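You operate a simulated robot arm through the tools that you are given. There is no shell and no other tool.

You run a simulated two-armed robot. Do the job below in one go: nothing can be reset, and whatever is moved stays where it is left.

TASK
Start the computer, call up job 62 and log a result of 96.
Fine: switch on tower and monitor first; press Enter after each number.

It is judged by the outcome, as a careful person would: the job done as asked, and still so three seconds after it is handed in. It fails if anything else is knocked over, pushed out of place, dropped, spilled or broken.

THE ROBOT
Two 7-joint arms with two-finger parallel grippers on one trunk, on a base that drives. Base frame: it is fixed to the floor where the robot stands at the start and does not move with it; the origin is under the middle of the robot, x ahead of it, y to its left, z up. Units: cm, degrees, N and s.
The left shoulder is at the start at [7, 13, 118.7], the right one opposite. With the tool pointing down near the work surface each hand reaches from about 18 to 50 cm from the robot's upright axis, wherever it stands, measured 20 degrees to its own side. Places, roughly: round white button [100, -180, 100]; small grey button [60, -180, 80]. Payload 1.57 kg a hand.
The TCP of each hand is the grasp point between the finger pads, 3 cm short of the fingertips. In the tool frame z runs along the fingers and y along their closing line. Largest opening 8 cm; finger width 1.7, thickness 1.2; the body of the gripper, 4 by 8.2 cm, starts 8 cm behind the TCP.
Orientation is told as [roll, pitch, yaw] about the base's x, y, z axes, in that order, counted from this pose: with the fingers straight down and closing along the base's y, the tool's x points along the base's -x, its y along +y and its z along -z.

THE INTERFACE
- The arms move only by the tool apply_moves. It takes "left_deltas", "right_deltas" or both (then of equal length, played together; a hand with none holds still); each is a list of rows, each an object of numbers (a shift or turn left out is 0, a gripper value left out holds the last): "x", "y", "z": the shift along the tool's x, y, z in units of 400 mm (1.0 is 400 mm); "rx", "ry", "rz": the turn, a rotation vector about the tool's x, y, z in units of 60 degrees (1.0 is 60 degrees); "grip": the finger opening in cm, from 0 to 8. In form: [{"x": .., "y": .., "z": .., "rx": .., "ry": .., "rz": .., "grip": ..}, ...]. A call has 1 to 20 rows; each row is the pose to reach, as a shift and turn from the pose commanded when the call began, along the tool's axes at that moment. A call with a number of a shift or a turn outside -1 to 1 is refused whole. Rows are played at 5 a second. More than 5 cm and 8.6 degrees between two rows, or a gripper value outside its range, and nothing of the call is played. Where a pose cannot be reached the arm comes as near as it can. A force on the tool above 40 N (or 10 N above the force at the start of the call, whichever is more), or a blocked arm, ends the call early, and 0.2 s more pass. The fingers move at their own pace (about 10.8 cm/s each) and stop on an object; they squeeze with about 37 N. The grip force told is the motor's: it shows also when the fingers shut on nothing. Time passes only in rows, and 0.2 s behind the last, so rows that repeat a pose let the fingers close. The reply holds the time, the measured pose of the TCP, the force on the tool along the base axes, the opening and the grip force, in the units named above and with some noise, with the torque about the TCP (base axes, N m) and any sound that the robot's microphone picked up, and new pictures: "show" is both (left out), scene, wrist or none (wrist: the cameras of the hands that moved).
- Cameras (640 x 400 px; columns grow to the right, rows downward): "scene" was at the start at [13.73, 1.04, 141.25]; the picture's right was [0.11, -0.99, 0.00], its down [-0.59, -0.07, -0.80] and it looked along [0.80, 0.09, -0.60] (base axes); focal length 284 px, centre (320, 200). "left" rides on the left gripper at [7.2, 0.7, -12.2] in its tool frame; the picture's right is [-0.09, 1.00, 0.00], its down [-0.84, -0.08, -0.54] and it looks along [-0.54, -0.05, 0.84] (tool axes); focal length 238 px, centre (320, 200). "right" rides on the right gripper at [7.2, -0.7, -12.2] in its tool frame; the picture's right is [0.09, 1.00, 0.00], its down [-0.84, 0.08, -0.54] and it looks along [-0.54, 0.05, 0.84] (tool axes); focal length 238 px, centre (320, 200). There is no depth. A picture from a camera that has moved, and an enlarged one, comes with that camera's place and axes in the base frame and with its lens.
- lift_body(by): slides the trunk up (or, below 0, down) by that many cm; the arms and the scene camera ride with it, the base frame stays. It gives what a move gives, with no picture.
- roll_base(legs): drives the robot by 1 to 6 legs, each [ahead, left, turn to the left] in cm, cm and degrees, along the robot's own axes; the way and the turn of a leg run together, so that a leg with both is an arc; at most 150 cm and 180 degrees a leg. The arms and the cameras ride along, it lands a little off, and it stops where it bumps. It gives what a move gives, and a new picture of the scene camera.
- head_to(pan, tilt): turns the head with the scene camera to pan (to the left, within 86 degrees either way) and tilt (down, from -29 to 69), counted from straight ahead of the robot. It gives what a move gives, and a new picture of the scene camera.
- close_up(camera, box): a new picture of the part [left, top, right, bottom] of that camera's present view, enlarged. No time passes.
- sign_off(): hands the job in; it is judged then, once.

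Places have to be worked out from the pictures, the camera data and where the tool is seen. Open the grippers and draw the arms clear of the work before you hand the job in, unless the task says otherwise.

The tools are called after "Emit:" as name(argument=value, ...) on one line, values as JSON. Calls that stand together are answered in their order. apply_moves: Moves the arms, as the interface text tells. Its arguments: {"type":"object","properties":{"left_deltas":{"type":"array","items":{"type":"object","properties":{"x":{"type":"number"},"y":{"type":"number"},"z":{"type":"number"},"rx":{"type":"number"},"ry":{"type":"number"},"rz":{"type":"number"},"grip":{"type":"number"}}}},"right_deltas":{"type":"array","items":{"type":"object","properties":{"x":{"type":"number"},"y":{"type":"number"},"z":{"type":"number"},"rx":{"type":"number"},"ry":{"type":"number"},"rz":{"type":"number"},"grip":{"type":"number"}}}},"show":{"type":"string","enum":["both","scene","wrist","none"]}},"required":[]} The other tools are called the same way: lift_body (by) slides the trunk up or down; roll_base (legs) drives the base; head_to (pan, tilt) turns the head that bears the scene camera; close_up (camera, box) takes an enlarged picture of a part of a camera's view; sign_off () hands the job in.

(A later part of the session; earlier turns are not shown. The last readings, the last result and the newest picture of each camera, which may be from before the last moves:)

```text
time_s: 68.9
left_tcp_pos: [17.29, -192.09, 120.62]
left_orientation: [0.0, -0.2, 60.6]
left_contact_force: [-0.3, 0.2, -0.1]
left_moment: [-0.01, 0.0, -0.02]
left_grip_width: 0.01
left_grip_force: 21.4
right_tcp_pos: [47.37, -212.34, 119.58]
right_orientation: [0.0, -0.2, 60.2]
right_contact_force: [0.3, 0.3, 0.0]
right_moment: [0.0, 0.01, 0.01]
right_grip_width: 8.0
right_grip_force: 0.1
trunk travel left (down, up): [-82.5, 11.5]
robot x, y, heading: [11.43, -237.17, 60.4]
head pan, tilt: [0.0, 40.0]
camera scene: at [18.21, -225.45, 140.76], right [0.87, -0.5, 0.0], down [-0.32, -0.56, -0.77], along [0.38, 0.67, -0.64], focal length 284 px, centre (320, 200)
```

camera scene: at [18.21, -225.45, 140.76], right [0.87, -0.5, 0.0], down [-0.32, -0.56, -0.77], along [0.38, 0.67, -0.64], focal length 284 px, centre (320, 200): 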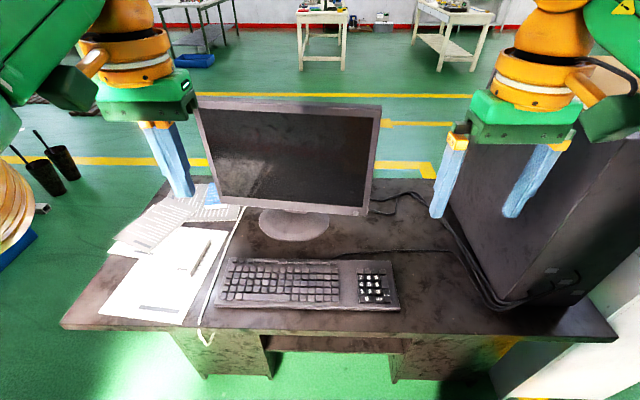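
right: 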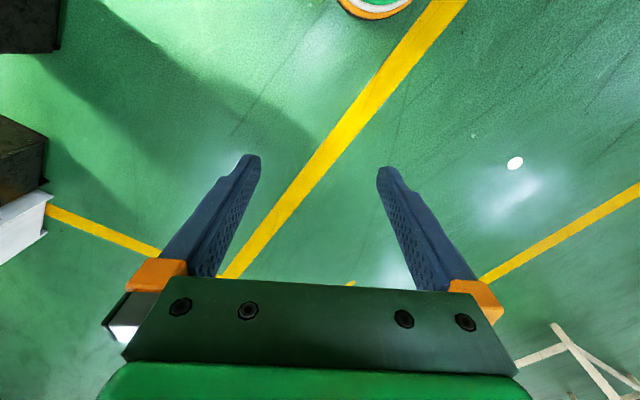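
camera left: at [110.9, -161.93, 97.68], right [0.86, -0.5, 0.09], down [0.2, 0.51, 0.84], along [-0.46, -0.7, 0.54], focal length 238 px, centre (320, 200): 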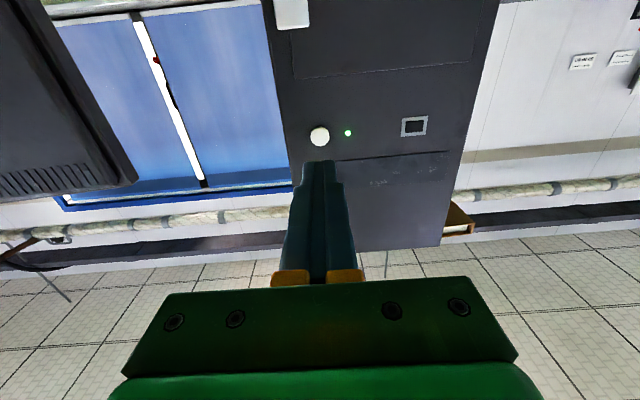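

Now I face the monitor's screen, the keyboard and its number pad. I zoom in on the keyboard and on the lower edge of the monitor.

Emit:
close_up(camera="scene", box=[210, 240, 410, 330])

Emit:
close_up(camera="scene", box=[340, 250, 410, 315])

Emit:
close_up(camera="scene", box=[190, 90, 400, 240])

Emit:
close_up(camera="scene", box=[300, 180, 400, 240])

```text
3.20 times, centred on (310, 285) of scene
camera zoom: at [18.21, -225.45, 140.76], right [0.87, -0.5, 0.0], down [-0.32, -0.56, -0.77], along [0.38, 0.67, -0.64], focal length 908 px, centre (352, -72)
```

zoom: 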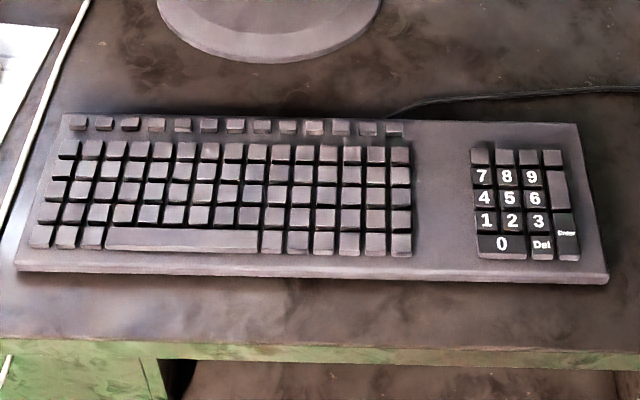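

```text
6.15 times, centred on (375, 282) of scene
camera zoom: at [18.21, -225.45, 140.76], right [0.87, -0.5, 0.0], down [-0.32, -0.56, -0.77], along [0.38, 0.67, -0.64], focal length 1747 px, centre (-18, -308)
```

zoom: 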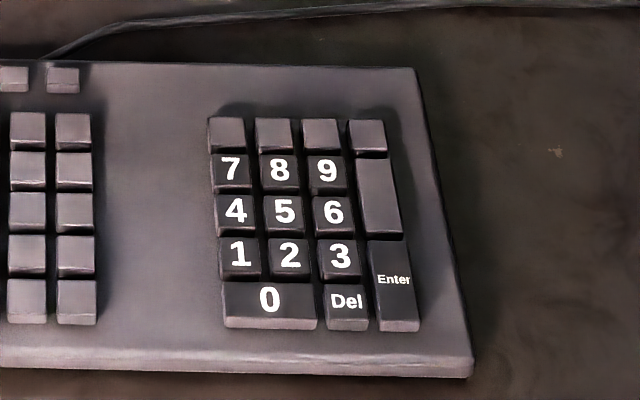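

```text
2.67 times, centred on (295, 165) of scene
camera zoom: at [18.21, -225.45, 140.76], right [0.87, -0.5, 0.0], down [-0.32, -0.56, -0.77], along [0.38, 0.67, -0.64], focal length 757 px, centre (387, 293)
```

zoom: 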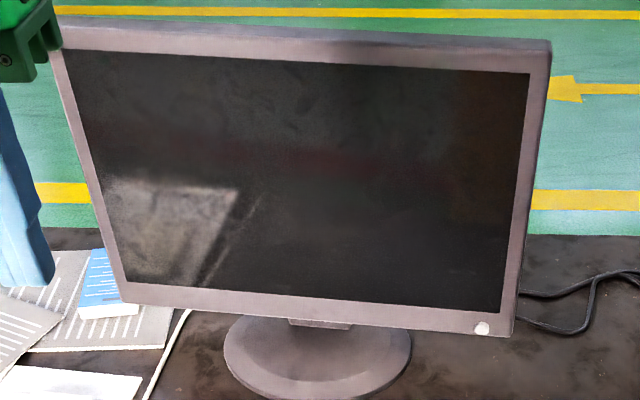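

```text
6.40 times, centred on (350, 210) of scene
camera zoom: at [18.21, -225.45, 140.76], right [0.87, -0.5, 0.0], down [-0.32, -0.56, -0.77], along [0.38, 0.67, -0.64], focal length 1817 px, centre (128, 136)
```

zoom: 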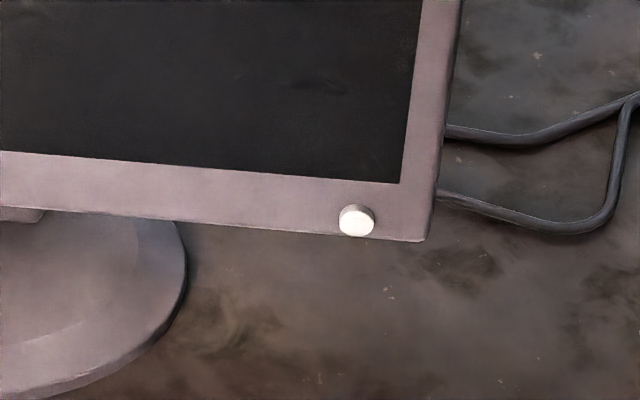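

The grey button sits at the lower right corner of the monitor bezel; the number pad is clearly legible. Before driving closer I look straight down to see the base and its clearance to the desk.

Emit:
head_to(pan=0, tilt=69)

```text
time_s: 69.8
left_tcp_pos: [17.24, -192.21, 120.75]
left_orientation: [-0.1, -0.1, 60.5]
left_contact_force: [-0.6, 0.2, 0.0]
left_moment: [0.02, 0.01, -0.03]
left_grip_width: 0.0
left_grip_force: 20.7
right_tcp_pos: [47.45, -212.45, 119.62]
right_orientation: [0.0, 0.0, 60.3]
right_contact_force: [0.6, 0.2, -0.2]
right_moment: [0.0, 0.0, 0.01]
right_grip_width: 8.03
right_grip_force: 0.0
trunk travel left (down, up): [-82.5, 11.5]
robot x, y, heading: [11.49, -237.0, 60.3]
head pan, tilt: [0.0, 68.8]
camera scene: at [16.76, -227.97, 137.15], right [0.87, -0.49, 0.0], down [-0.46, -0.81, -0.36], along [0.18, 0.32, -0.93], focal length 284 px, centre (320, 200)
```

scene: 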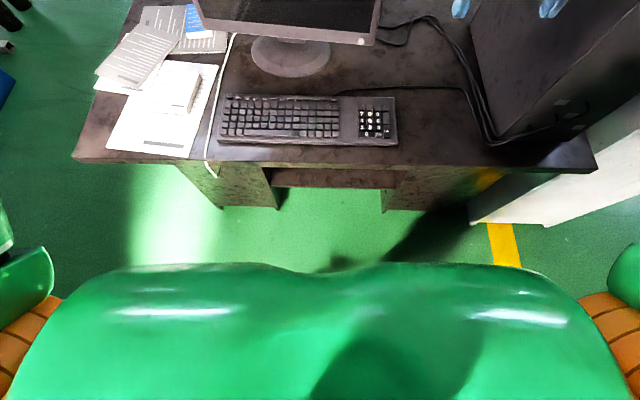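

The pedestals are recessed below the desk top and my base reaches less than ~31 cm ahead, so I can come ~12 cm closer. I move 12 cm ahead and 5 cm left.

Emit:
roll_base(legs=[[12, 5, -0.4]])

Emit:
head_to(pan=-10, tilt=45)

Emit:
close_up(camera="scene", box=[240, 120, 400, 330])

```text
time_s: 71.1
left_tcp_pos: [19.13, -179.74, 120.75]
left_orientation: [0.0, -0.3, 60.1]
left_contact_force: [0.2, -1.0, -0.7]
left_moment: [0.02, -0.01, 0.01]
left_grip_width: 0.01
left_grip_force: 21.6
right_tcp_pos: [49.1, -200.1, 119.63]
right_orientation: [0.1, -0.2, 59.8]
right_contact_force: [0.0, 0.1, -0.4]
right_moment: [0.0, -0.01, 0.01]
right_grip_width: 7.97
right_grip_force: 0.2
trunk travel left (down, up): [-82.5, 11.5]
robot x, y, heading: [13.2, -224.44, 59.9]
head pan, tilt: [0.0, 68.8]
camera scene: at [18.35, -215.6, 137.18], right [0.87, -0.5, 0.0], down [-0.47, -0.81, -0.36], along [0.18, 0.32, -0.93], focal length 284 px, centre (320, 200)
```

scene: 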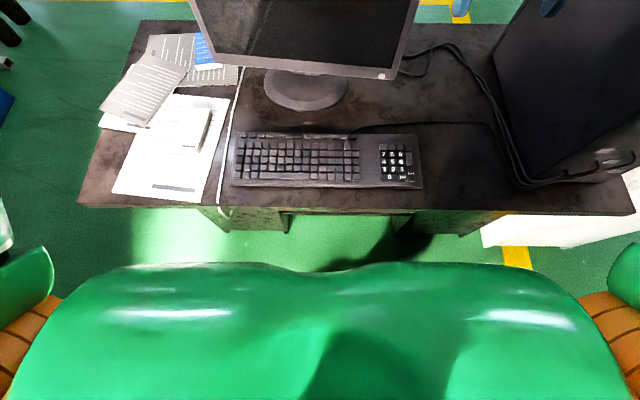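

```text
time_s: 72.0
left_tcp_pos: [19.23, -179.19, 120.57]
left_orientation: [-0.1, -0.1, 60.1]
left_contact_force: [-0.5, 0.6, 0.7]
left_moment: [0.02, -0.01, 0.02]
left_grip_width: 0.0
left_grip_force: 20.7
right_tcp_pos: [49.24, -199.75, 119.63]
right_orientation: [0.0, 0.0, 60.0]
right_contact_force: [-0.2, 0.8, -0.3]
right_moment: [-0.02, -0.02, 0.01]
right_grip_width: 7.99
right_grip_force: 0.1
trunk travel left (down, up): [-82.5, 11.5]
robot x, y, heading: [13.08, -223.95, 59.8]
head pan, tilt: [-10.0, 45.0]
camera scene: at [20.85, -213.71, 140.01], right [0.77, -0.64, 0.0], down [-0.46, -0.54, -0.71], along [0.45, 0.54, -0.71], focal length 284 px, centre (320, 200)
```

scene: 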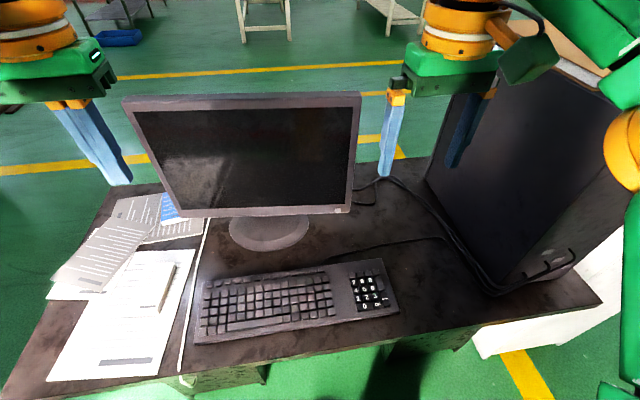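

```text
1.90 times, centred on (320, 225) of scene
camera zoom: at [20.85, -213.71, 140.01], right [0.77, -0.64, 0.0], down [-0.46, -0.54, -0.71], along [0.45, 0.54, -0.71], focal length 541 px, centre (320, 152)
```

zoom: 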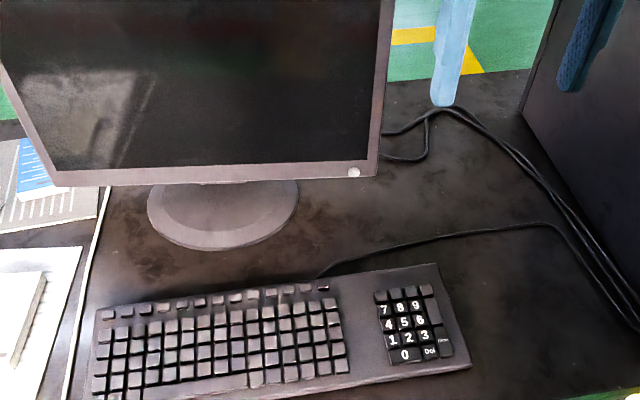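

Triangulation so far puts the monitor button near [56, -179, 86.6] and the keypad around [48.9, -196, 79.5]. I lower the trunk by 20 cm to get a second, lower viewpoint for better accuracy.

Emit:
lift_body(by=-20)

Emit:
head_to(pan=-10, tilt=40)

Emit:
close_up(camera="scene", box=[320, 230, 420, 330])

Emit:
close_up(camera="scene", box=[270, 110, 410, 230])

```text
time_s: 74.1
left_tcp_pos: [19.16, -179.38, 100.69]
left_orientation: [0.0, -0.1, 60.2]
left_contact_force: [-0.2, -0.8, 0.1]
left_moment: [-0.03, -0.01, 0.02]
left_grip_width: 0.0
left_grip_force: 21.5
right_tcp_pos: [49.09, -199.66, 99.63]
right_orientation: [0.1, -0.1, 59.9]
right_contact_force: [-0.1, 0.3, 0.0]
right_moment: [0.02, 0.02, 0.02]
right_grip_width: 7.98
right_grip_force: 0.0
trunk travel left (down, up): [-62.5, 31.5]
robot x, y, heading: [12.9, -224.04, 59.8]
head pan, tilt: [-10.0, 45.0]
```

```text
time_s: 74.8
left_tcp_pos: [19.21, -179.36, 100.65]
left_orientation: [-0.1, 0.0, 60.1]
left_contact_force: [0.1, 0.3, 0.0]
left_moment: [0.01, -0.03, -0.01]
left_grip_width: 0.0
left_grip_force: 21.1
right_tcp_pos: [49.12, -199.82, 99.47]
right_orientation: [0.0, -0.2, 59.8]
right_contact_force: [0.4, 0.3, 0.8]
right_moment: [-0.04, -0.02, -0.01]
right_grip_width: 8.01
right_grip_force: 0.0
trunk travel left (down, up): [-62.5, 31.5]
robot x, y, heading: [13.02, -224.73, 60.0]
head pan, tilt: [-10.0, 40.0]
camera scene: at [21.08, -213.53, 120.75], right [0.77, -0.64, 0.0], down [-0.41, -0.49, -0.77], along [0.49, 0.59, -0.64], focal length 284 px, centre (320, 200)
```

scene: 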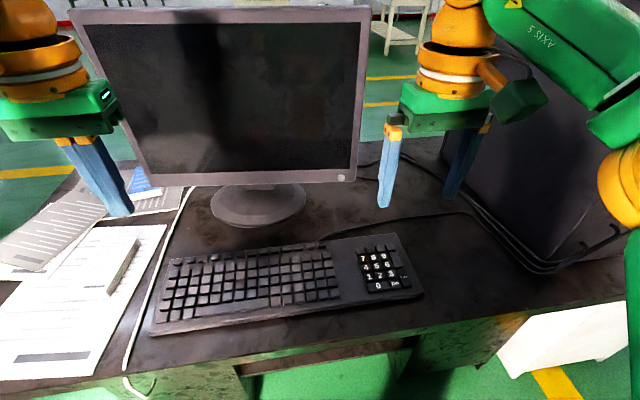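

```text
4.00 times, centred on (370, 280) of scene
camera zoom: at [21.08, -213.53, 120.75], right [0.77, -0.64, 0.0], down [-0.41, -0.49, -0.77], along [0.49, 0.59, -0.64], focal length 1136 px, centre (120, -120)
```

zoom: 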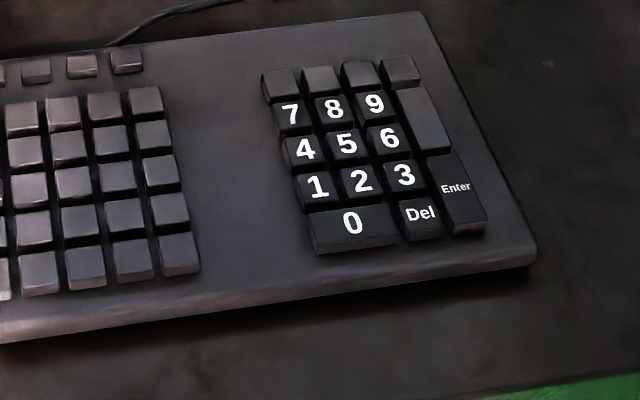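

```text
3.33 times, centred on (340, 170) of scene
camera zoom: at [21.08, -213.53, 120.75], right [0.77, -0.64, 0.0], down [-0.41, -0.49, -0.77], along [0.49, 0.59, -0.64], focal length 946 px, centre (253, 300)
```

zoom: 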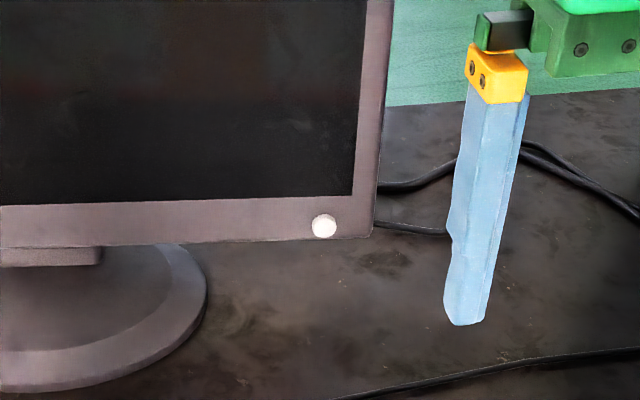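

All three views agree on the monitor button at [58.3, -176.6, 83.5] (u=138.8, v=123.8). I close the right gripper, tilt it 45° forward and bring it to about 5 cm in front of and slightly above the button.

Emit:
apply_moves(right_deltas=[{"x": -0.05, "y": 0.011, "z": 0.02, "ry": -0.094, "grip": 0}, {"x": -0.1, "y": 0.022, "z": 0.05, "ry": -0.188}, {"x": -0.15, "y": 0.034, "z": 0.09, "ry": -0.281}, {"x": -0.2, "y": 0.045, "z": 0.13, "ry": -0.375}, {"x": -0.25, "y": 0.056, "z": 0.17, "ry": -0.469}, {"x": -0.3, "y": 0.067, "z": 0.21, "ry": -0.5625}, {"x": -0.36, "y": 0.079, "z": 0.25, "ry": -0.656}, {"x": -0.41, "y": 0.09, "z": 0.29, "ry": -0.75}, {"x": -0.41, "y": 0.09, "z": 0.29, "ry": -0.75}], show="both")

```text
time_s: 76.8
left_tcp_pos: [19.15, -179.55, 100.66]
left_orientation: [-0.1, -0.1, 60.0]
left_contact_force: [-0.3, -0.5, 0.0]
left_moment: [0.02, 0.01, 0.02]
left_grip_width: 0.0
left_grip_force: 21.3
right_tcp_pos: [54.13, -183.71, 87.92]
right_orientation: [0.1, -45.2, 60.0]
right_contact_force: [0.7, -0.6, -0.6]
right_moment: [0.01, 0.02, 0.01]
right_grip_width: 0.01
right_grip_force: 20.9
trunk travel left (down, up): [-62.5, 31.5]
robot x, y, heading: [13.18, -224.23, 60.0]
head pan, tilt: [-10.0, 40.0]
camera scene: at [21.06, -213.55, 120.76], right [0.77, -0.64, 0.0], down [-0.41, -0.49, -0.77], along [0.49, 0.59, -0.64], focal length 284 px, centre (320, 200)
camera right: at [47.96, -195.83, 91.45], right [-0.89, 0.44, -0.06], down [0.04, 0.22, 0.98], along [0.45, 0.87, -0.21], focal length 238 px, centre (320, 200)
```

scene: 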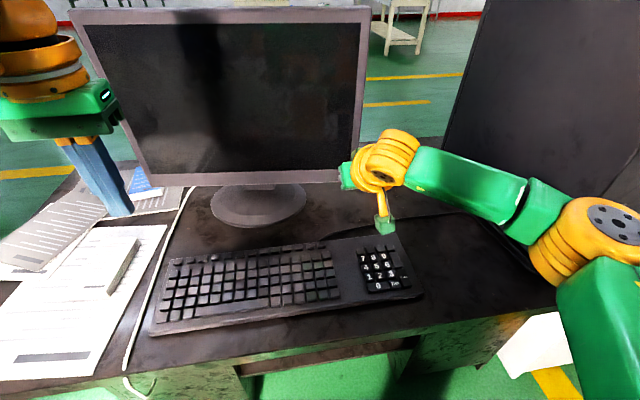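
right: 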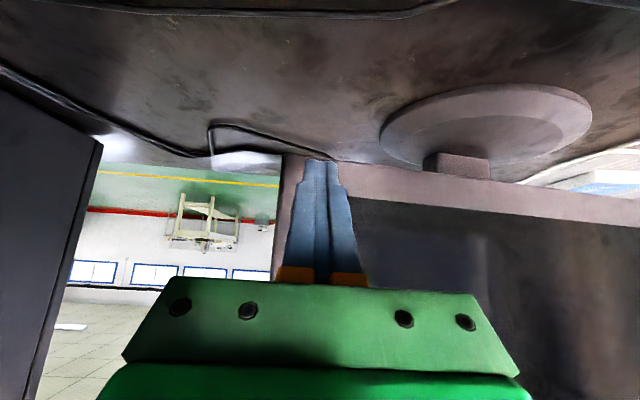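

The right fingertips hang just before the button (the wrist camera has them covering it, as expected). I go down to the button's height and forward to about 1 cm short of contact.

Emit:
apply_moves(right_deltas=[{"x": 0.02, "z": 0.03}, {"x": 0.035, "z": 0.065}, {"x": 0.01, "z": 0.095}, {"x": -0.014, "z": 0.117}, {"x": -0.028, "z": 0.131}], show="wrist")

Emit:
close_up(camera="scene", box=[290, 120, 420, 230])

Emit:
close_up(camera="right", box=[270, 120, 370, 200])

```text
time_s: 78.0
left_tcp_pos: [19.24, -179.5, 100.76]
left_orientation: [-0.1, -0.1, 60.1]
left_contact_force: [0.3, -0.4, -0.3]
left_moment: [0.02, 0.02, 0.01]
left_grip_width: 0.02
left_grip_force: 20.9
right_tcp_pos: [56.35, -179.81, 85.0]
right_orientation: [0.0, -45.1, 59.9]
right_contact_force: [0.0, 0.5, 0.3]
right_moment: [0.02, 0.0, -0.01]
right_grip_width: 0.0
right_grip_force: 21.1
trunk travel left (down, up): [-62.5, 31.5]
robot x, y, heading: [12.93, -224.52, 60.0]
head pan, tilt: [-10.0, 40.0]
camera right: at [50.19, -191.95, 88.65], right [-0.89, 0.44, -0.07], down [0.04, 0.22, 0.98], along [0.45, 0.87, -0.21], focal length 238 px, centre (320, 200)
```

right: 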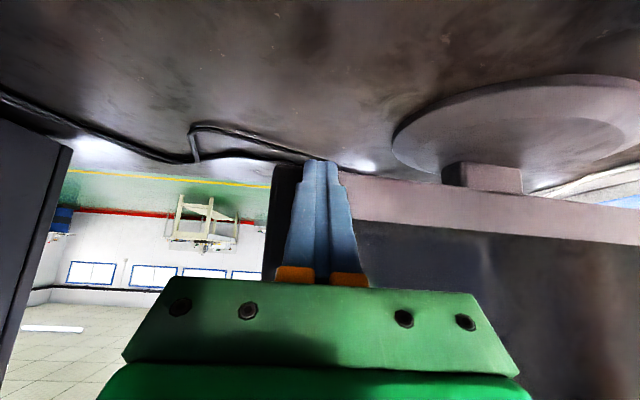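

```text
3.64 times, centred on (355, 175) of scene
camera zoom: at [21.08, -213.5, 120.75], right [0.77, -0.64, 0.0], down [-0.41, -0.49, -0.77], along [0.49, 0.59, -0.64], focal length 1032 px, centre (193, 291)
```

zoom: 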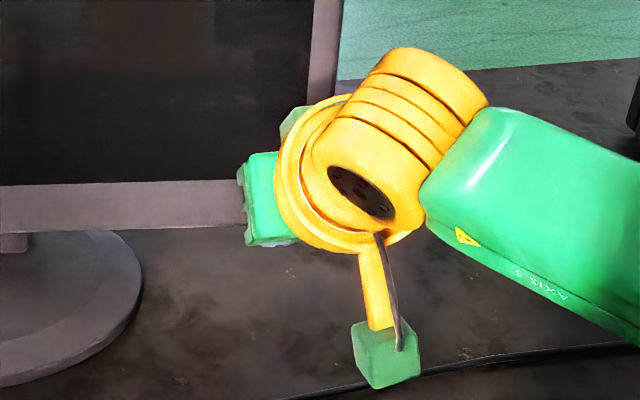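

```text
5.00 times, centred on (320, 160) of right
camera zoom: at [50.19, -191.95, 88.65], right [-0.89, 0.44, -0.07], down [0.04, 0.22, 0.98], along [0.45, 0.87, -0.21], focal length 1192 px, centre (320, 400)
```

zoom: 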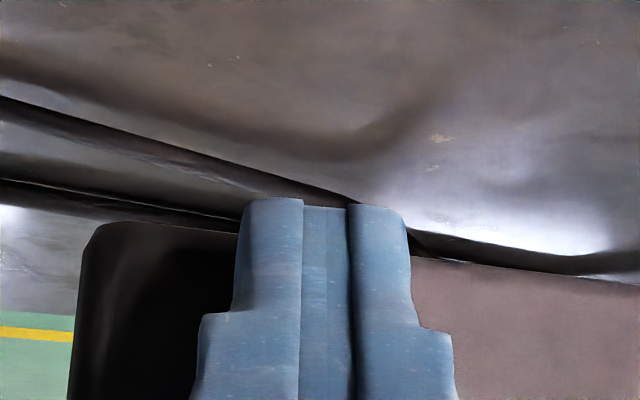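

The pose reads u=138.7, v=127.5, z=85, about 1 cm short of contact at the button's spot. I creep forward in 2 mm steps.

Emit:
apply_moves(right_deltas=[{"x": -0.009, "z": 0.009}, {"x": -0.014, "z": 0.014}, {"x": -0.018, "z": 0.018}, {"x": -0.021, "z": 0.021}], show="none")

```text
time_s: 79.0
left_tcp_pos: [19.18, -179.59, 100.7]
left_orientation: [-0.1, -0.2, 60.1]
left_contact_force: [-0.3, -0.6, -0.3]
left_moment: [0.0, 0.02, -0.01]
left_grip_width: 0.03
left_grip_force: 21.1
right_tcp_pos: [57.18, -179.08, 85.08]
right_orientation: [0.1, -45.0, 59.9]
right_contact_force: [-2.9, -7.5, -2.5]
right_moment: [-0.17, 0.09, -0.06]
right_grip_width: 0.0
right_grip_force: 20.5
trunk travel left (down, up): [-62.5, 31.5]
robot x, y, heading: [13.08, -224.38, 60.0]
head pan, tilt: [-10.0, 40.0]
heard: click
```

A click at about 8 N. I draw the hand back and look at the screen.

Emit:
apply_moves(right_deltas=[{"x": 0.01, "z": -0.01}, {"x": 0.04, "z": -0.04}, {"x": 0.07, "z": -0.09}, {"x": 0.1, "z": -0.15}, {"x": 0.12, "z": -0.22}, {"x": 0.14, "z": -0.28}], show="both")

Emit:
close_up(camera="scene", box=[60, 0, 380, 200])

```text
time_s: 80.4
left_tcp_pos: [19.22, -179.37, 100.63]
left_orientation: [-0.1, -0.1, 60.1]
left_contact_force: [-0.6, -0.5, -0.2]
left_moment: [0.04, 0.02, 0.01]
left_grip_width: 0.01
left_grip_force: 21.7
right_tcp_pos: [51.15, -189.13, 89.13]
right_orientation: [0.0, -45.1, 59.7]
right_contact_force: [0.4, -0.7, -0.9]
right_moment: [0.02, 0.0, -0.01]
right_grip_width: 0.02
right_grip_force: 22.0
trunk travel left (down, up): [-62.5, 31.5]
robot x, y, heading: [12.88, -224.26, 60.1]
head pan, tilt: [-10.0, 40.0]
camera scene: at [21.06, -213.59, 120.76], right [0.77, -0.64, 0.0], down [-0.41, -0.49, -0.77], along [0.49, 0.59, -0.64], focal length 284 px, centre (320, 200)
camera right: at [44.94, -201.17, 92.66], right [-0.89, 0.44, -0.06], down [0.04, 0.22, 0.98], along [0.45, 0.87, -0.21], focal length 238 px, centre (320, 200)
```

scene: 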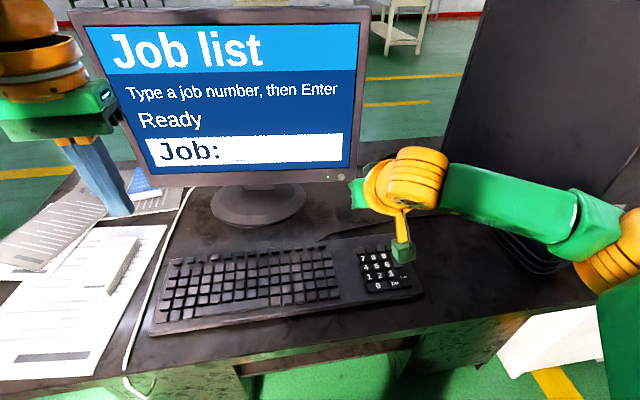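
right: 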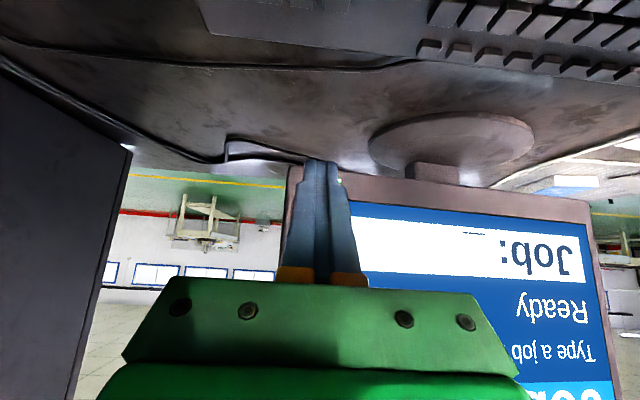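

```text
2.00 times, centred on (220, 100) of scene
camera zoom: at [21.06, -213.59, 120.76], right [0.77, -0.64, 0.0], down [-0.41, -0.49, -0.77], along [0.49, 0.59, -0.64], focal length 568 px, centre (520, 400)
```

zoom: 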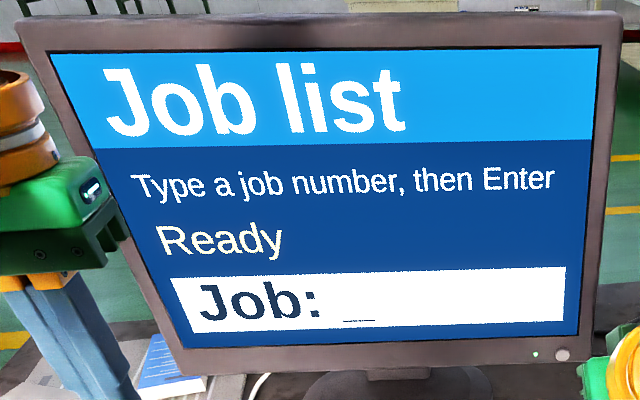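

The monitor is on and shows "Job list – Type a job number, then Enter – Ready – Job: _". From three views the keypad grid is: '5' at [49.4, -195.75, 78.4], pitch ≈2.02 cm along the desk axes. I'll press with one finger (the left one) of the opened right gripper, so the other finger hangs beyond the keyboard's right edge; first I hover high over '6'.

Emit:
apply_moves(right_deltas=[{"x": 0.02, "y": -0.035, "z": -0.017, "ry": 0.07, "grip": 8}, {"x": 0.045, "y": -0.07, "z": -0.035, "ry": 0.14}, {"x": 0.07, "y": -0.105, "z": -0.052, "ry": 0.21}, {"x": 0.095, "y": -0.14, "z": -0.07, "ry": 0.28}, {"x": 0.12, "y": -0.175, "z": -0.087, "ry": 0.35}, {"x": 0.143, "y": -0.21, "z": -0.104, "ry": 0.417}, {"x": 0.143, "y": -0.21, "z": -0.104, "ry": 0.417}], show="both")

Emit:
close_up(camera="scene", box=[320, 200, 480, 310])

```text
time_s: 82.0
left_tcp_pos: [19.14, -179.38, 100.69]
left_orientation: [-0.1, 0.0, 60.1]
left_contact_force: [-0.5, 0.6, 0.2]
left_moment: [-0.01, -0.01, -0.02]
left_grip_width: 0.0
left_grip_force: 21.1
right_tcp_pos: [54.98, -199.41, 88.13]
right_orientation: [0.0, -19.9, 59.8]
right_contact_force: [0.2, -0.2, -0.1]
right_moment: [-0.01, 0.0, 0.01]
right_grip_width: 7.97
right_grip_force: 0.0
trunk travel left (down, up): [-62.5, 31.5]
robot x, y, heading: [13.0, -224.27, 59.9]
head pan, tilt: [-10.0, 40.0]
camera scene: at [21.07, -213.51, 120.75], right [0.77, -0.64, 0.0], down [-0.41, -0.49, -0.77], along [0.49, 0.59, -0.64], focal length 284 px, centre (320, 200)
camera right: at [50.15, -209.07, 97.05], right [-0.9, 0.42, -0.03], down [0.23, 0.56, 0.8], along [0.36, 0.71, -0.61], focal length 238 px, centre (320, 200)
```

scene: 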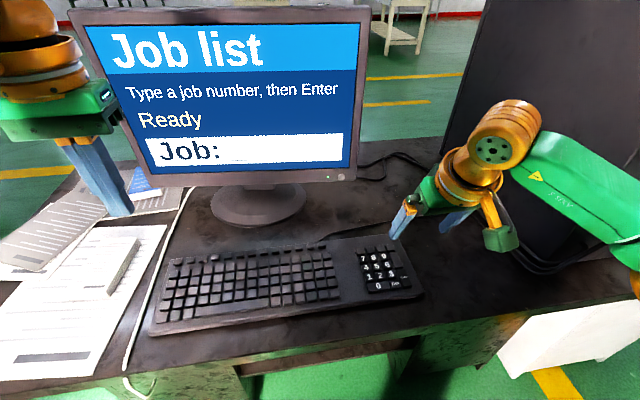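
right: 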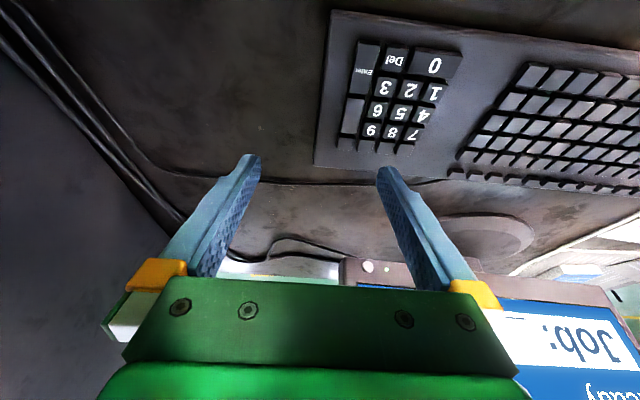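

```text
3.64 times, centred on (400, 255) of scene
camera zoom: at [21.07, -213.51, 120.75], right [0.77, -0.64, 0.0], down [-0.41, -0.49, -0.77], along [0.49, 0.59, -0.64], focal length 1032 px, centre (29, 0)
```

zoom: 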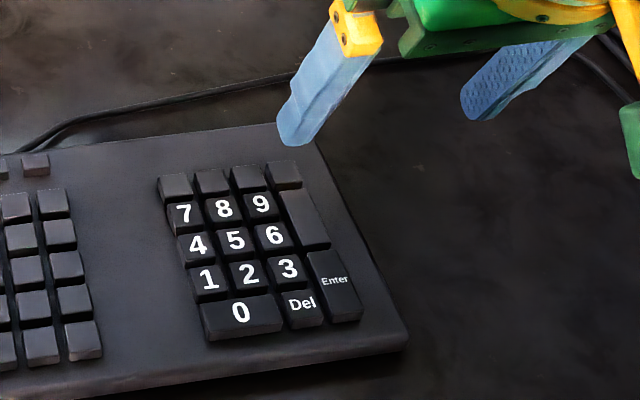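

The left finger hangs right above '6' (tip at about u=142.6, v=144.8), the other finger is clear to the right of the keyboard. I go down to about 6 mm above the key and check.

Emit:
apply_moves(right_deltas=[{"x": 0.017, "z": 0.047}, {"x": 0.034, "z": 0.094}, {"x": 0.045, "z": 0.124}, {"x": 0.0513, "z": 0.141}], show="wrist")

Emit:
close_up(camera="scene", box=[340, 220, 440, 300])

Emit:
close_up(camera="right", box=[320, 60, 480, 200])

```text
time_s: 83.0
left_tcp_pos: [19.17, -179.37, 100.63]
left_orientation: [-0.2, -0.1, 60.0]
left_contact_force: [-0.3, 0.3, -0.1]
left_moment: [-0.02, 0.01, 0.04]
left_grip_width: 0.02
left_grip_force: 21.4
right_tcp_pos: [54.92, -199.34, 81.93]
right_orientation: [0.0, -20.1, 59.9]
right_contact_force: [0.2, -0.1, -0.2]
right_moment: [0.02, 0.02, 0.0]
right_grip_width: 8.0
right_grip_force: 0.1
trunk travel left (down, up): [-62.5, 31.5]
robot x, y, heading: [12.99, -224.22, 59.8]
head pan, tilt: [-10.0, 40.0]
camera right: at [50.11, -209.04, 90.96], right [-0.9, 0.43, -0.03], down [0.23, 0.56, 0.8], along [0.36, 0.71, -0.6], focal length 238 px, centre (320, 200)
```

right: 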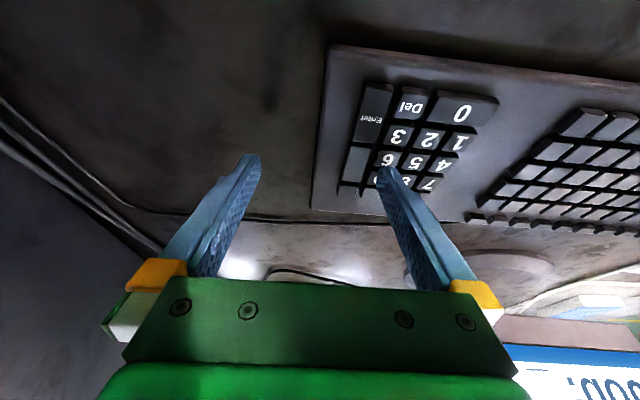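

```text
5.00 times, centred on (390, 260) of scene
camera zoom: at [21.09, -213.52, 120.75], right [0.77, -0.64, 0.0], down [-0.41, -0.49, -0.77], along [0.49, 0.59, -0.64], focal length 1420 px, centre (-30, -100)
```

zoom: 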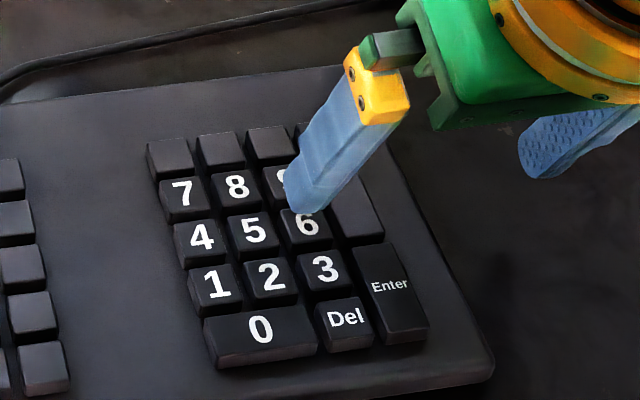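

```text
2.86 times, centred on (400, 130) of right
camera zoom: at [50.11, -209.04, 90.96], right [-0.9, 0.43, -0.03], down [0.23, 0.56, 0.8], along [0.36, 0.71, -0.6], focal length 681 px, centre (91, 400)
```

zoom: 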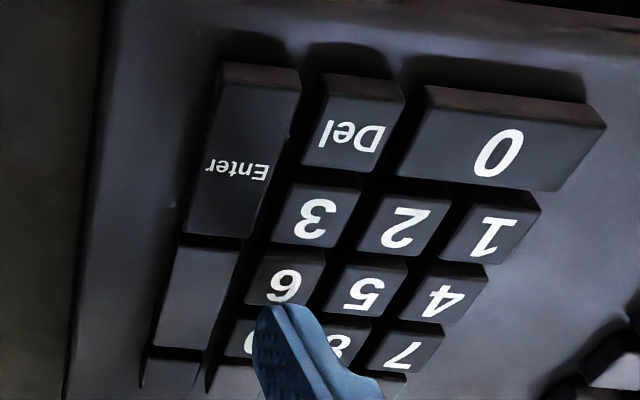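

The tip's lower edge is about over the middle of '6'; I shift it 4 mm back toward me for margin to '9', then press down in ~1.5 mm steps.

Emit:
apply_moves(right_deltas=[{"x": 0.0094, "z": -0.0034}, {"x": 0.0115, "z": 0.0025}, {"x": 0.0128, "z": 0.006}, {"x": 0.014, "z": 0.0095}], show="none")

```text
time_s: 84.0
left_tcp_pos: [19.26, -179.39, 100.68]
left_orientation: [0.0, -0.1, 60.1]
left_contact_force: [0.0, 0.8, 0.3]
left_moment: [0.02, -0.01, -0.01]
left_grip_width: 0.0
left_grip_force: 21.4
right_tcp_pos: [54.7, -199.93, 81.4]
right_orientation: [-0.1, -20.0, 59.8]
right_contact_force: [-0.4, 0.1, 0.2]
right_moment: [0.01, 0.02, 0.01]
right_grip_width: 8.04
right_grip_force: 0.0
trunk travel left (down, up): [-62.5, 31.5]
robot x, y, heading: [12.82, -224.49, 59.9]
head pan, tilt: [-10.0, 40.0]
heard: click
```

A click already. I check the screen before going on.

Emit:
close_up(camera="scene", box=[60, 0, 380, 200])

Emit:
close_up(camera="scene", box=[340, 220, 440, 300])

```text
2.00 times, centred on (220, 100) of scene
camera zoom: at [21.07, -213.53, 120.76], right [0.77, -0.64, 0.0], down [-0.41, -0.49, -0.77], along [0.49, 0.59, -0.64], focal length 568 px, centre (520, 400)
```

zoom: 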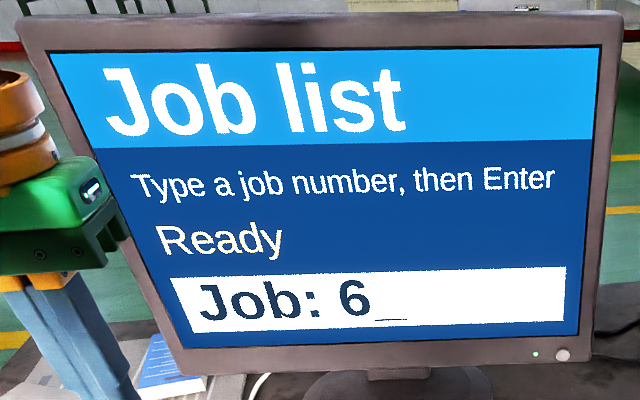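

```text
5.00 times, centred on (390, 260) of scene
camera zoom: at [21.07, -213.53, 120.76], right [0.77, -0.64, 0.0], down [-0.41, -0.49, -0.77], along [0.49, 0.59, -0.64], focal length 1420 px, centre (-30, -100)
```

zoom: 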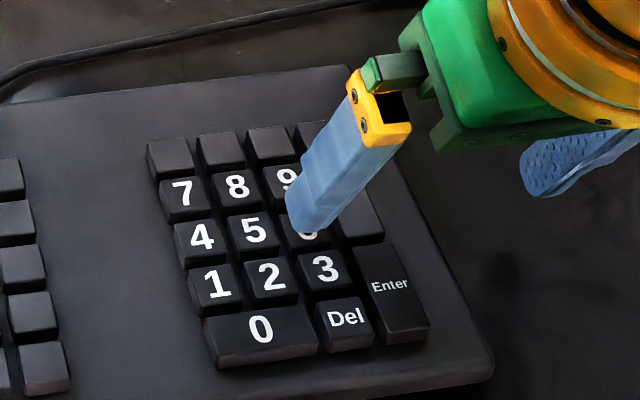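

The screen shows "Job: 6". I lift 1.5 cm and move over to '2' (one key left, one row toward me).

Emit:
apply_moves(right_deltas=[{"x": -0.0064, "z": -0.0176}, {"x": -0.0128, "z": -0.0353}, {"x": 0.0081, "y": 0.0257, "z": -0.0429}, {"x": 0.029, "y": 0.0513, "z": -0.0505}, {"x": 0.029, "y": 0.0513, "z": -0.0505}], show="none")

Emit:
close_up(camera="scene", box=[340, 220, 440, 300])

Emit:
close_up(camera="right", box=[320, 60, 480, 200])

Emit:
close_up(camera="scene", box=[60, 0, 380, 200])

```text
time_s: 85.2
left_tcp_pos: [19.21, -179.44, 100.66]
left_orientation: [-0.1, -0.1, 60.1]
left_contact_force: [0.1, -0.8, 0.0]
left_moment: [0.01, 0.02, 0.01]
left_grip_width: 0.01
left_grip_force: 20.5
right_tcp_pos: [51.9, -200.18, 82.81]
right_orientation: [0.0, -20.0, 59.9]
right_contact_force: [0.4, 0.1, -0.5]
right_moment: [-0.03, -0.04, 0.02]
right_grip_width: 7.99
right_grip_force: 0.1
trunk travel left (down, up): [-62.5, 31.5]
robot x, y, heading: [13.09, -224.42, 59.8]
head pan, tilt: [-10.0, 40.0]
```

```text
5.00 times, centred on (390, 260) of scene
camera zoom: at [21.1, -213.52, 120.75], right [0.77, -0.64, 0.0], down [-0.41, -0.49, -0.77], along [0.49, 0.59, -0.64], focal length 1420 px, centre (-30, -100)
```

zoom: 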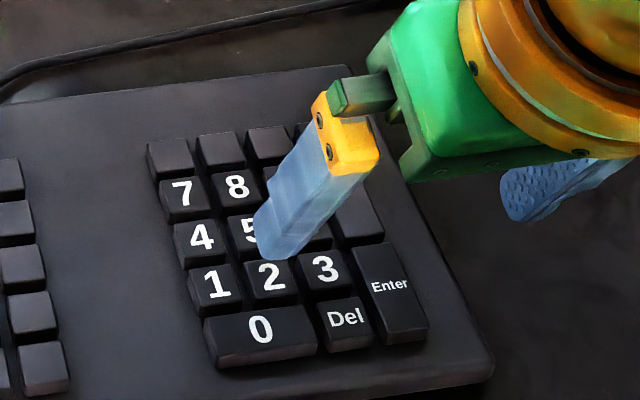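

```text
2.86 times, centred on (400, 130) of right
camera zoom: at [47.24, -209.98, 91.79], right [-0.9, 0.42, -0.03], down [0.23, 0.56, 0.8], along [0.36, 0.71, -0.6], focal length 681 px, centre (91, 400)
```

zoom: 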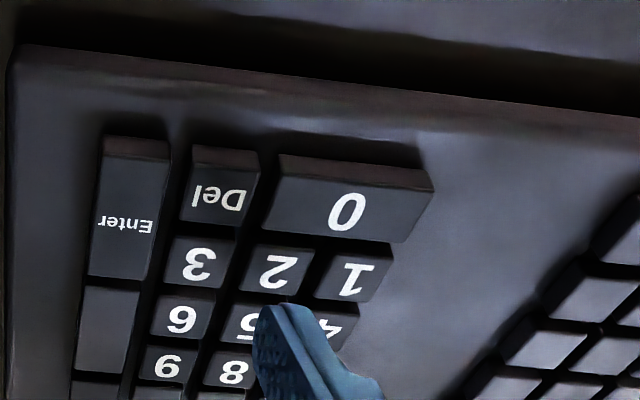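

```text
2.00 times, centred on (220, 100) of scene
camera zoom: at [21.1, -213.52, 120.75], right [0.77, -0.64, 0.0], down [-0.41, -0.49, -0.77], along [0.49, 0.59, -0.64], focal length 568 px, centre (520, 400)
```

zoom: 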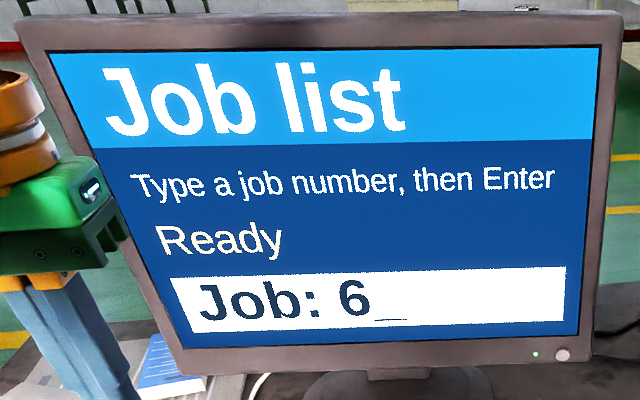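

The tip is lined up over '2' (u≈140.45, edge v≈147.1). I nudge it 1.5 mm right and press down as deep as on the '6'.

Emit:
apply_moves(right_deltas=[{"x": 0.0051, "y": -0.004, "z": 0.0141}, {"x": 0.0094, "y": -0.004, "z": 0.0259}, {"x": 0.0111, "y": -0.004, "z": 0.0306}, {"x": 0.0128, "y": -0.004, "z": 0.0353}], show="none")

Emit:
close_up(camera="scene", box=[60, 0, 380, 200])

```text
time_s: 86.2
left_tcp_pos: [19.16, -179.41, 100.72]
left_orientation: [0.0, -0.1, 60.1]
left_contact_force: [-0.1, 0.0, 0.8]
left_moment: [0.0, 0.02, -0.02]
left_grip_width: 0.0
left_grip_force: 21.8
right_tcp_pos: [52.18, -200.31, 81.32]
right_orientation: [0.0, -20.1, 59.9]
right_contact_force: [-0.7, -0.2, 0.0]
right_moment: [0.01, 0.04, 0.01]
right_grip_width: 7.99
right_grip_force: 0.0
trunk travel left (down, up): [-62.5, 31.5]
robot x, y, heading: [13.09, -224.56, 59.8]
head pan, tilt: [-10.0, 40.0]
heard: click
```

```text
2.00 times, centred on (220, 100) of scene
camera zoom: at [21.07, -213.53, 120.76], right [0.77, -0.64, 0.0], down [-0.41, -0.49, -0.77], along [0.49, 0.59, -0.64], focal length 568 px, centre (520, 400)
```

zoom: 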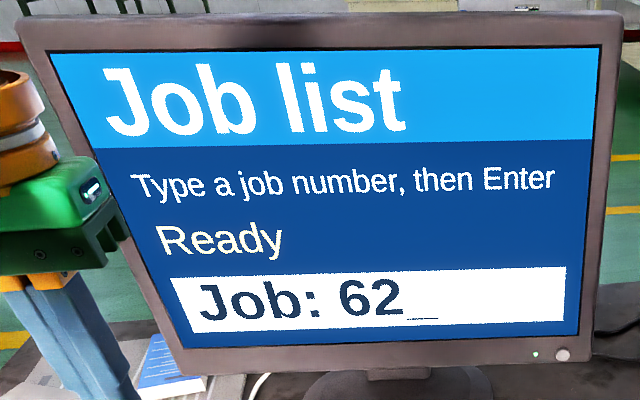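

"Job: 62" on the screen. I lift and move right over to the Enter key.

Emit:
apply_moves(right_deltas=[{"x": -0.0064, "z": -0.0176}, {"x": -0.0128, "z": -0.0353}, {"x": -0.0022, "y": -0.05, "z": -0.0392}, {"x": 0.0084, "y": -0.0988, "z": -0.043}, {"x": 0.0084, "y": -0.0988, "z": -0.043}], show="none")

Emit:
close_up(camera="scene", box=[340, 220, 440, 300])

Emit:
close_up(camera="right", box=[320, 60, 480, 200])

Emit:
close_up(camera="scene", box=[60, 0, 380, 200])

```text
time_s: 87.4
left_tcp_pos: [19.14, -179.28, 100.6]
left_orientation: [-0.1, -0.1, 60.0]
left_contact_force: [0.4, 0.0, -2.0]
left_moment: [0.02, -0.01, 0.01]
left_grip_width: 0.02
left_grip_force: 20.6
right_tcp_pos: [55.21, -202.98, 83.03]
right_orientation: [-0.1, -20.0, 59.9]
right_contact_force: [1.7, -0.4, 0.7]
right_moment: [0.0, -0.01, 0.01]
right_grip_width: 8.01
right_grip_force: 0.0
trunk travel left (down, up): [-62.5, 31.5]
robot x, y, heading: [13.09, -224.33, 59.9]
head pan, tilt: [-10.0, 40.0]
```

```text
5.00 times, centred on (390, 260) of scene
camera zoom: at [21.06, -213.49, 120.75], right [0.77, -0.64, 0.0], down [-0.41, -0.49, -0.77], along [0.49, 0.59, -0.64], focal length 1420 px, centre (-30, -100)
```

zoom: 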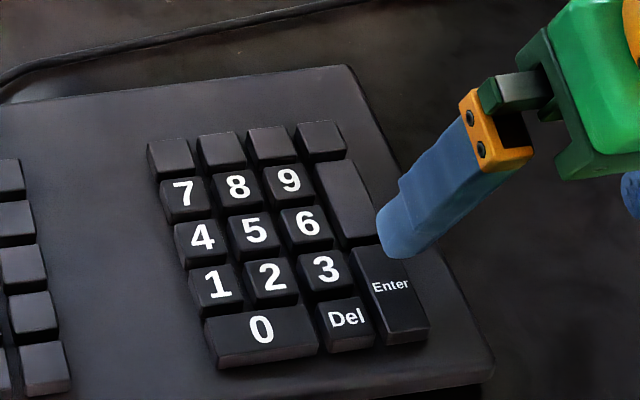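

```text
2.86 times, centred on (400, 130) of right
camera zoom: at [50.42, -212.74, 91.98], right [-0.9, 0.42, -0.03], down [0.23, 0.56, 0.8], along [0.36, 0.71, -0.6], focal length 681 px, centre (91, 400)
```

zoom: 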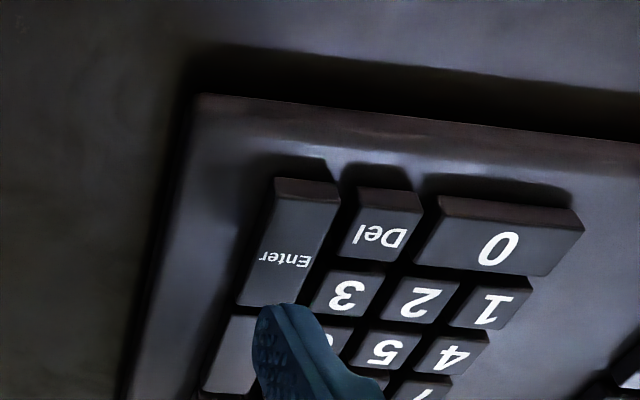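

```text
2.00 times, centred on (220, 100) of scene
camera zoom: at [21.06, -213.49, 120.75], right [0.77, -0.64, 0.0], down [-0.41, -0.49, -0.77], along [0.49, 0.59, -0.64], focal length 568 px, centre (520, 400)
```

zoom: 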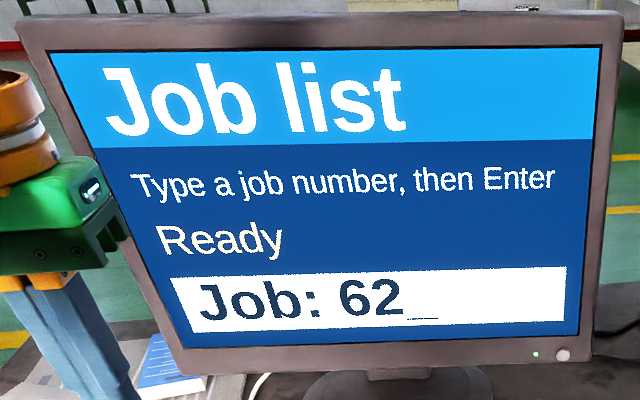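

The tip hovers over the upper half of Enter; I shift it 4 mm back to sit mid-key and press.

Emit:
apply_moves(right_deltas=[{"x": 0.0145, "y": -0.002, "z": 0.0107}, {"x": 0.0188, "y": -0.002, "z": 0.0225}, {"x": 0.0205, "y": -0.002, "z": 0.0272}, {"x": 0.0224, "y": -0.002, "z": 0.0325}], show="none")

Emit:
close_up(camera="scene", box=[60, 0, 380, 200])

```text
time_s: 88.4
left_tcp_pos: [19.2, -179.42, 100.76]
left_orientation: [-0.1, 0.0, 60.1]
left_contact_force: [-0.9, 0.0, -0.5]
left_moment: [-0.01, -0.01, 0.0]
left_grip_width: 0.0
left_grip_force: 21.4
right_tcp_pos: [55.19, -203.54, 81.46]
right_orientation: [0.0, -20.1, 59.9]
right_contact_force: [-0.2, 0.6, 0.7]
right_moment: [0.01, 0.03, 0.02]
right_grip_width: 7.98
right_grip_force: 0.0
trunk travel left (down, up): [-62.5, 31.5]
robot x, y, heading: [13.04, -224.63, 59.9]
head pan, tilt: [-10.0, 40.0]
heard: click
```

```text
2.00 times, centred on (220, 100) of scene
camera zoom: at [21.07, -213.54, 120.76], right [0.77, -0.64, 0.0], down [-0.41, -0.49, -0.77], along [0.49, 0.59, -0.64], focal length 568 px, centre (520, 400)
```

zoom: 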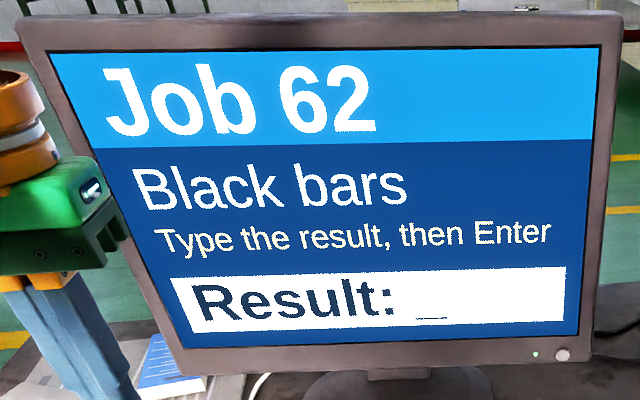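

Job 62 is called up and asks for the result. I lift and move over to '9'.

Emit:
apply_moves(right_deltas=[{"x": -0.0064, "z": -0.0176}, {"x": -0.0128, "z": -0.0353}, {"x": -0.0539, "y": 0.0171, "z": -0.0203}, {"x": -0.095, "y": 0.0342, "z": -0.0054}, {"x": -0.1362, "y": 0.0513, "z": 0.0096}, {"x": -0.1362, "y": 0.0513, "z": 0.0096}], show="none")

Emit:
close_up(camera="scene", box=[340, 220, 440, 300])

Emit:
close_up(camera="right", box=[320, 60, 480, 200])

Emit:
close_up(camera="scene", box=[60, 0, 380, 200])

```text
time_s: 89.8
left_tcp_pos: [19.17, -179.52, 100.73]
left_orientation: [-0.1, -0.1, 60.2]
left_contact_force: [-0.2, 0.0, 0.7]
left_moment: [-0.04, 0.03, 0.0]
left_grip_width: 0.0
left_grip_force: 21.4
right_tcp_pos: [55.93, -198.02, 82.9]
right_orientation: [0.0, -20.2, 59.8]
right_contact_force: [0.1, 0.1, -0.9]
right_moment: [0.02, -0.04, 0.0]
right_grip_width: 8.02
right_grip_force: 0.0
trunk travel left (down, up): [-62.5, 31.5]
robot x, y, heading: [13.23, -224.58, 59.7]
head pan, tilt: [-10.0, 40.0]
```

```text
5.00 times, centred on (390, 260) of scene
camera zoom: at [21.09, -213.55, 120.76], right [0.77, -0.64, 0.0], down [-0.41, -0.49, -0.77], along [0.49, 0.59, -0.64], focal length 1420 px, centre (-30, -100)
```

zoom: 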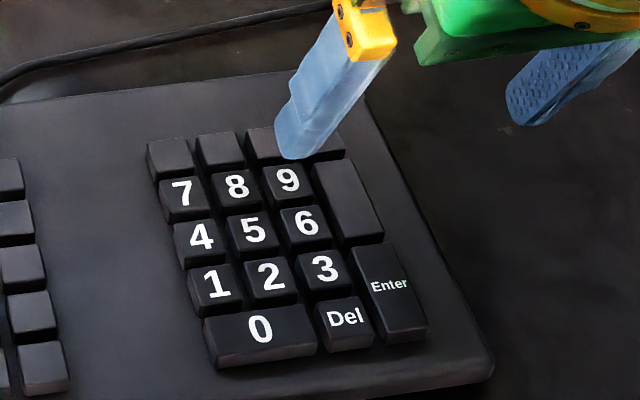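

```text
2.86 times, centred on (400, 130) of right
camera zoom: at [51.14, -207.61, 91.88], right [-0.9, 0.42, -0.03], down [0.23, 0.56, 0.8], along [0.36, 0.71, -0.6], focal length 681 px, centre (91, 400)
```

zoom: 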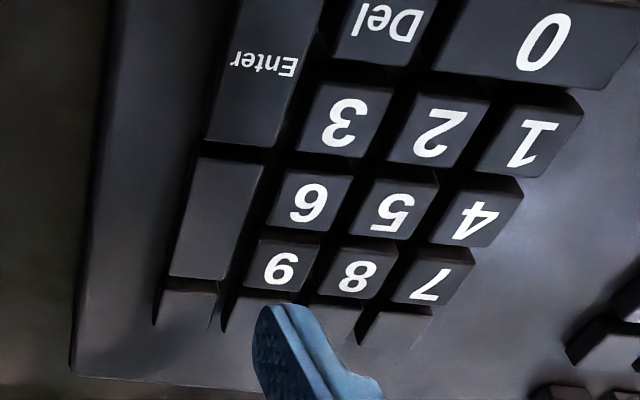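

```text
2.00 times, centred on (220, 100) of scene
camera zoom: at [21.09, -213.55, 120.76], right [0.77, -0.64, 0.0], down [-0.41, -0.49, -0.77], along [0.49, 0.59, -0.64], focal length 568 px, centre (520, 400)
```

zoom: 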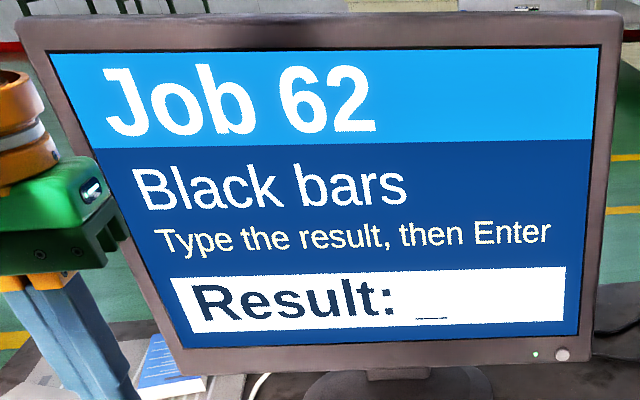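

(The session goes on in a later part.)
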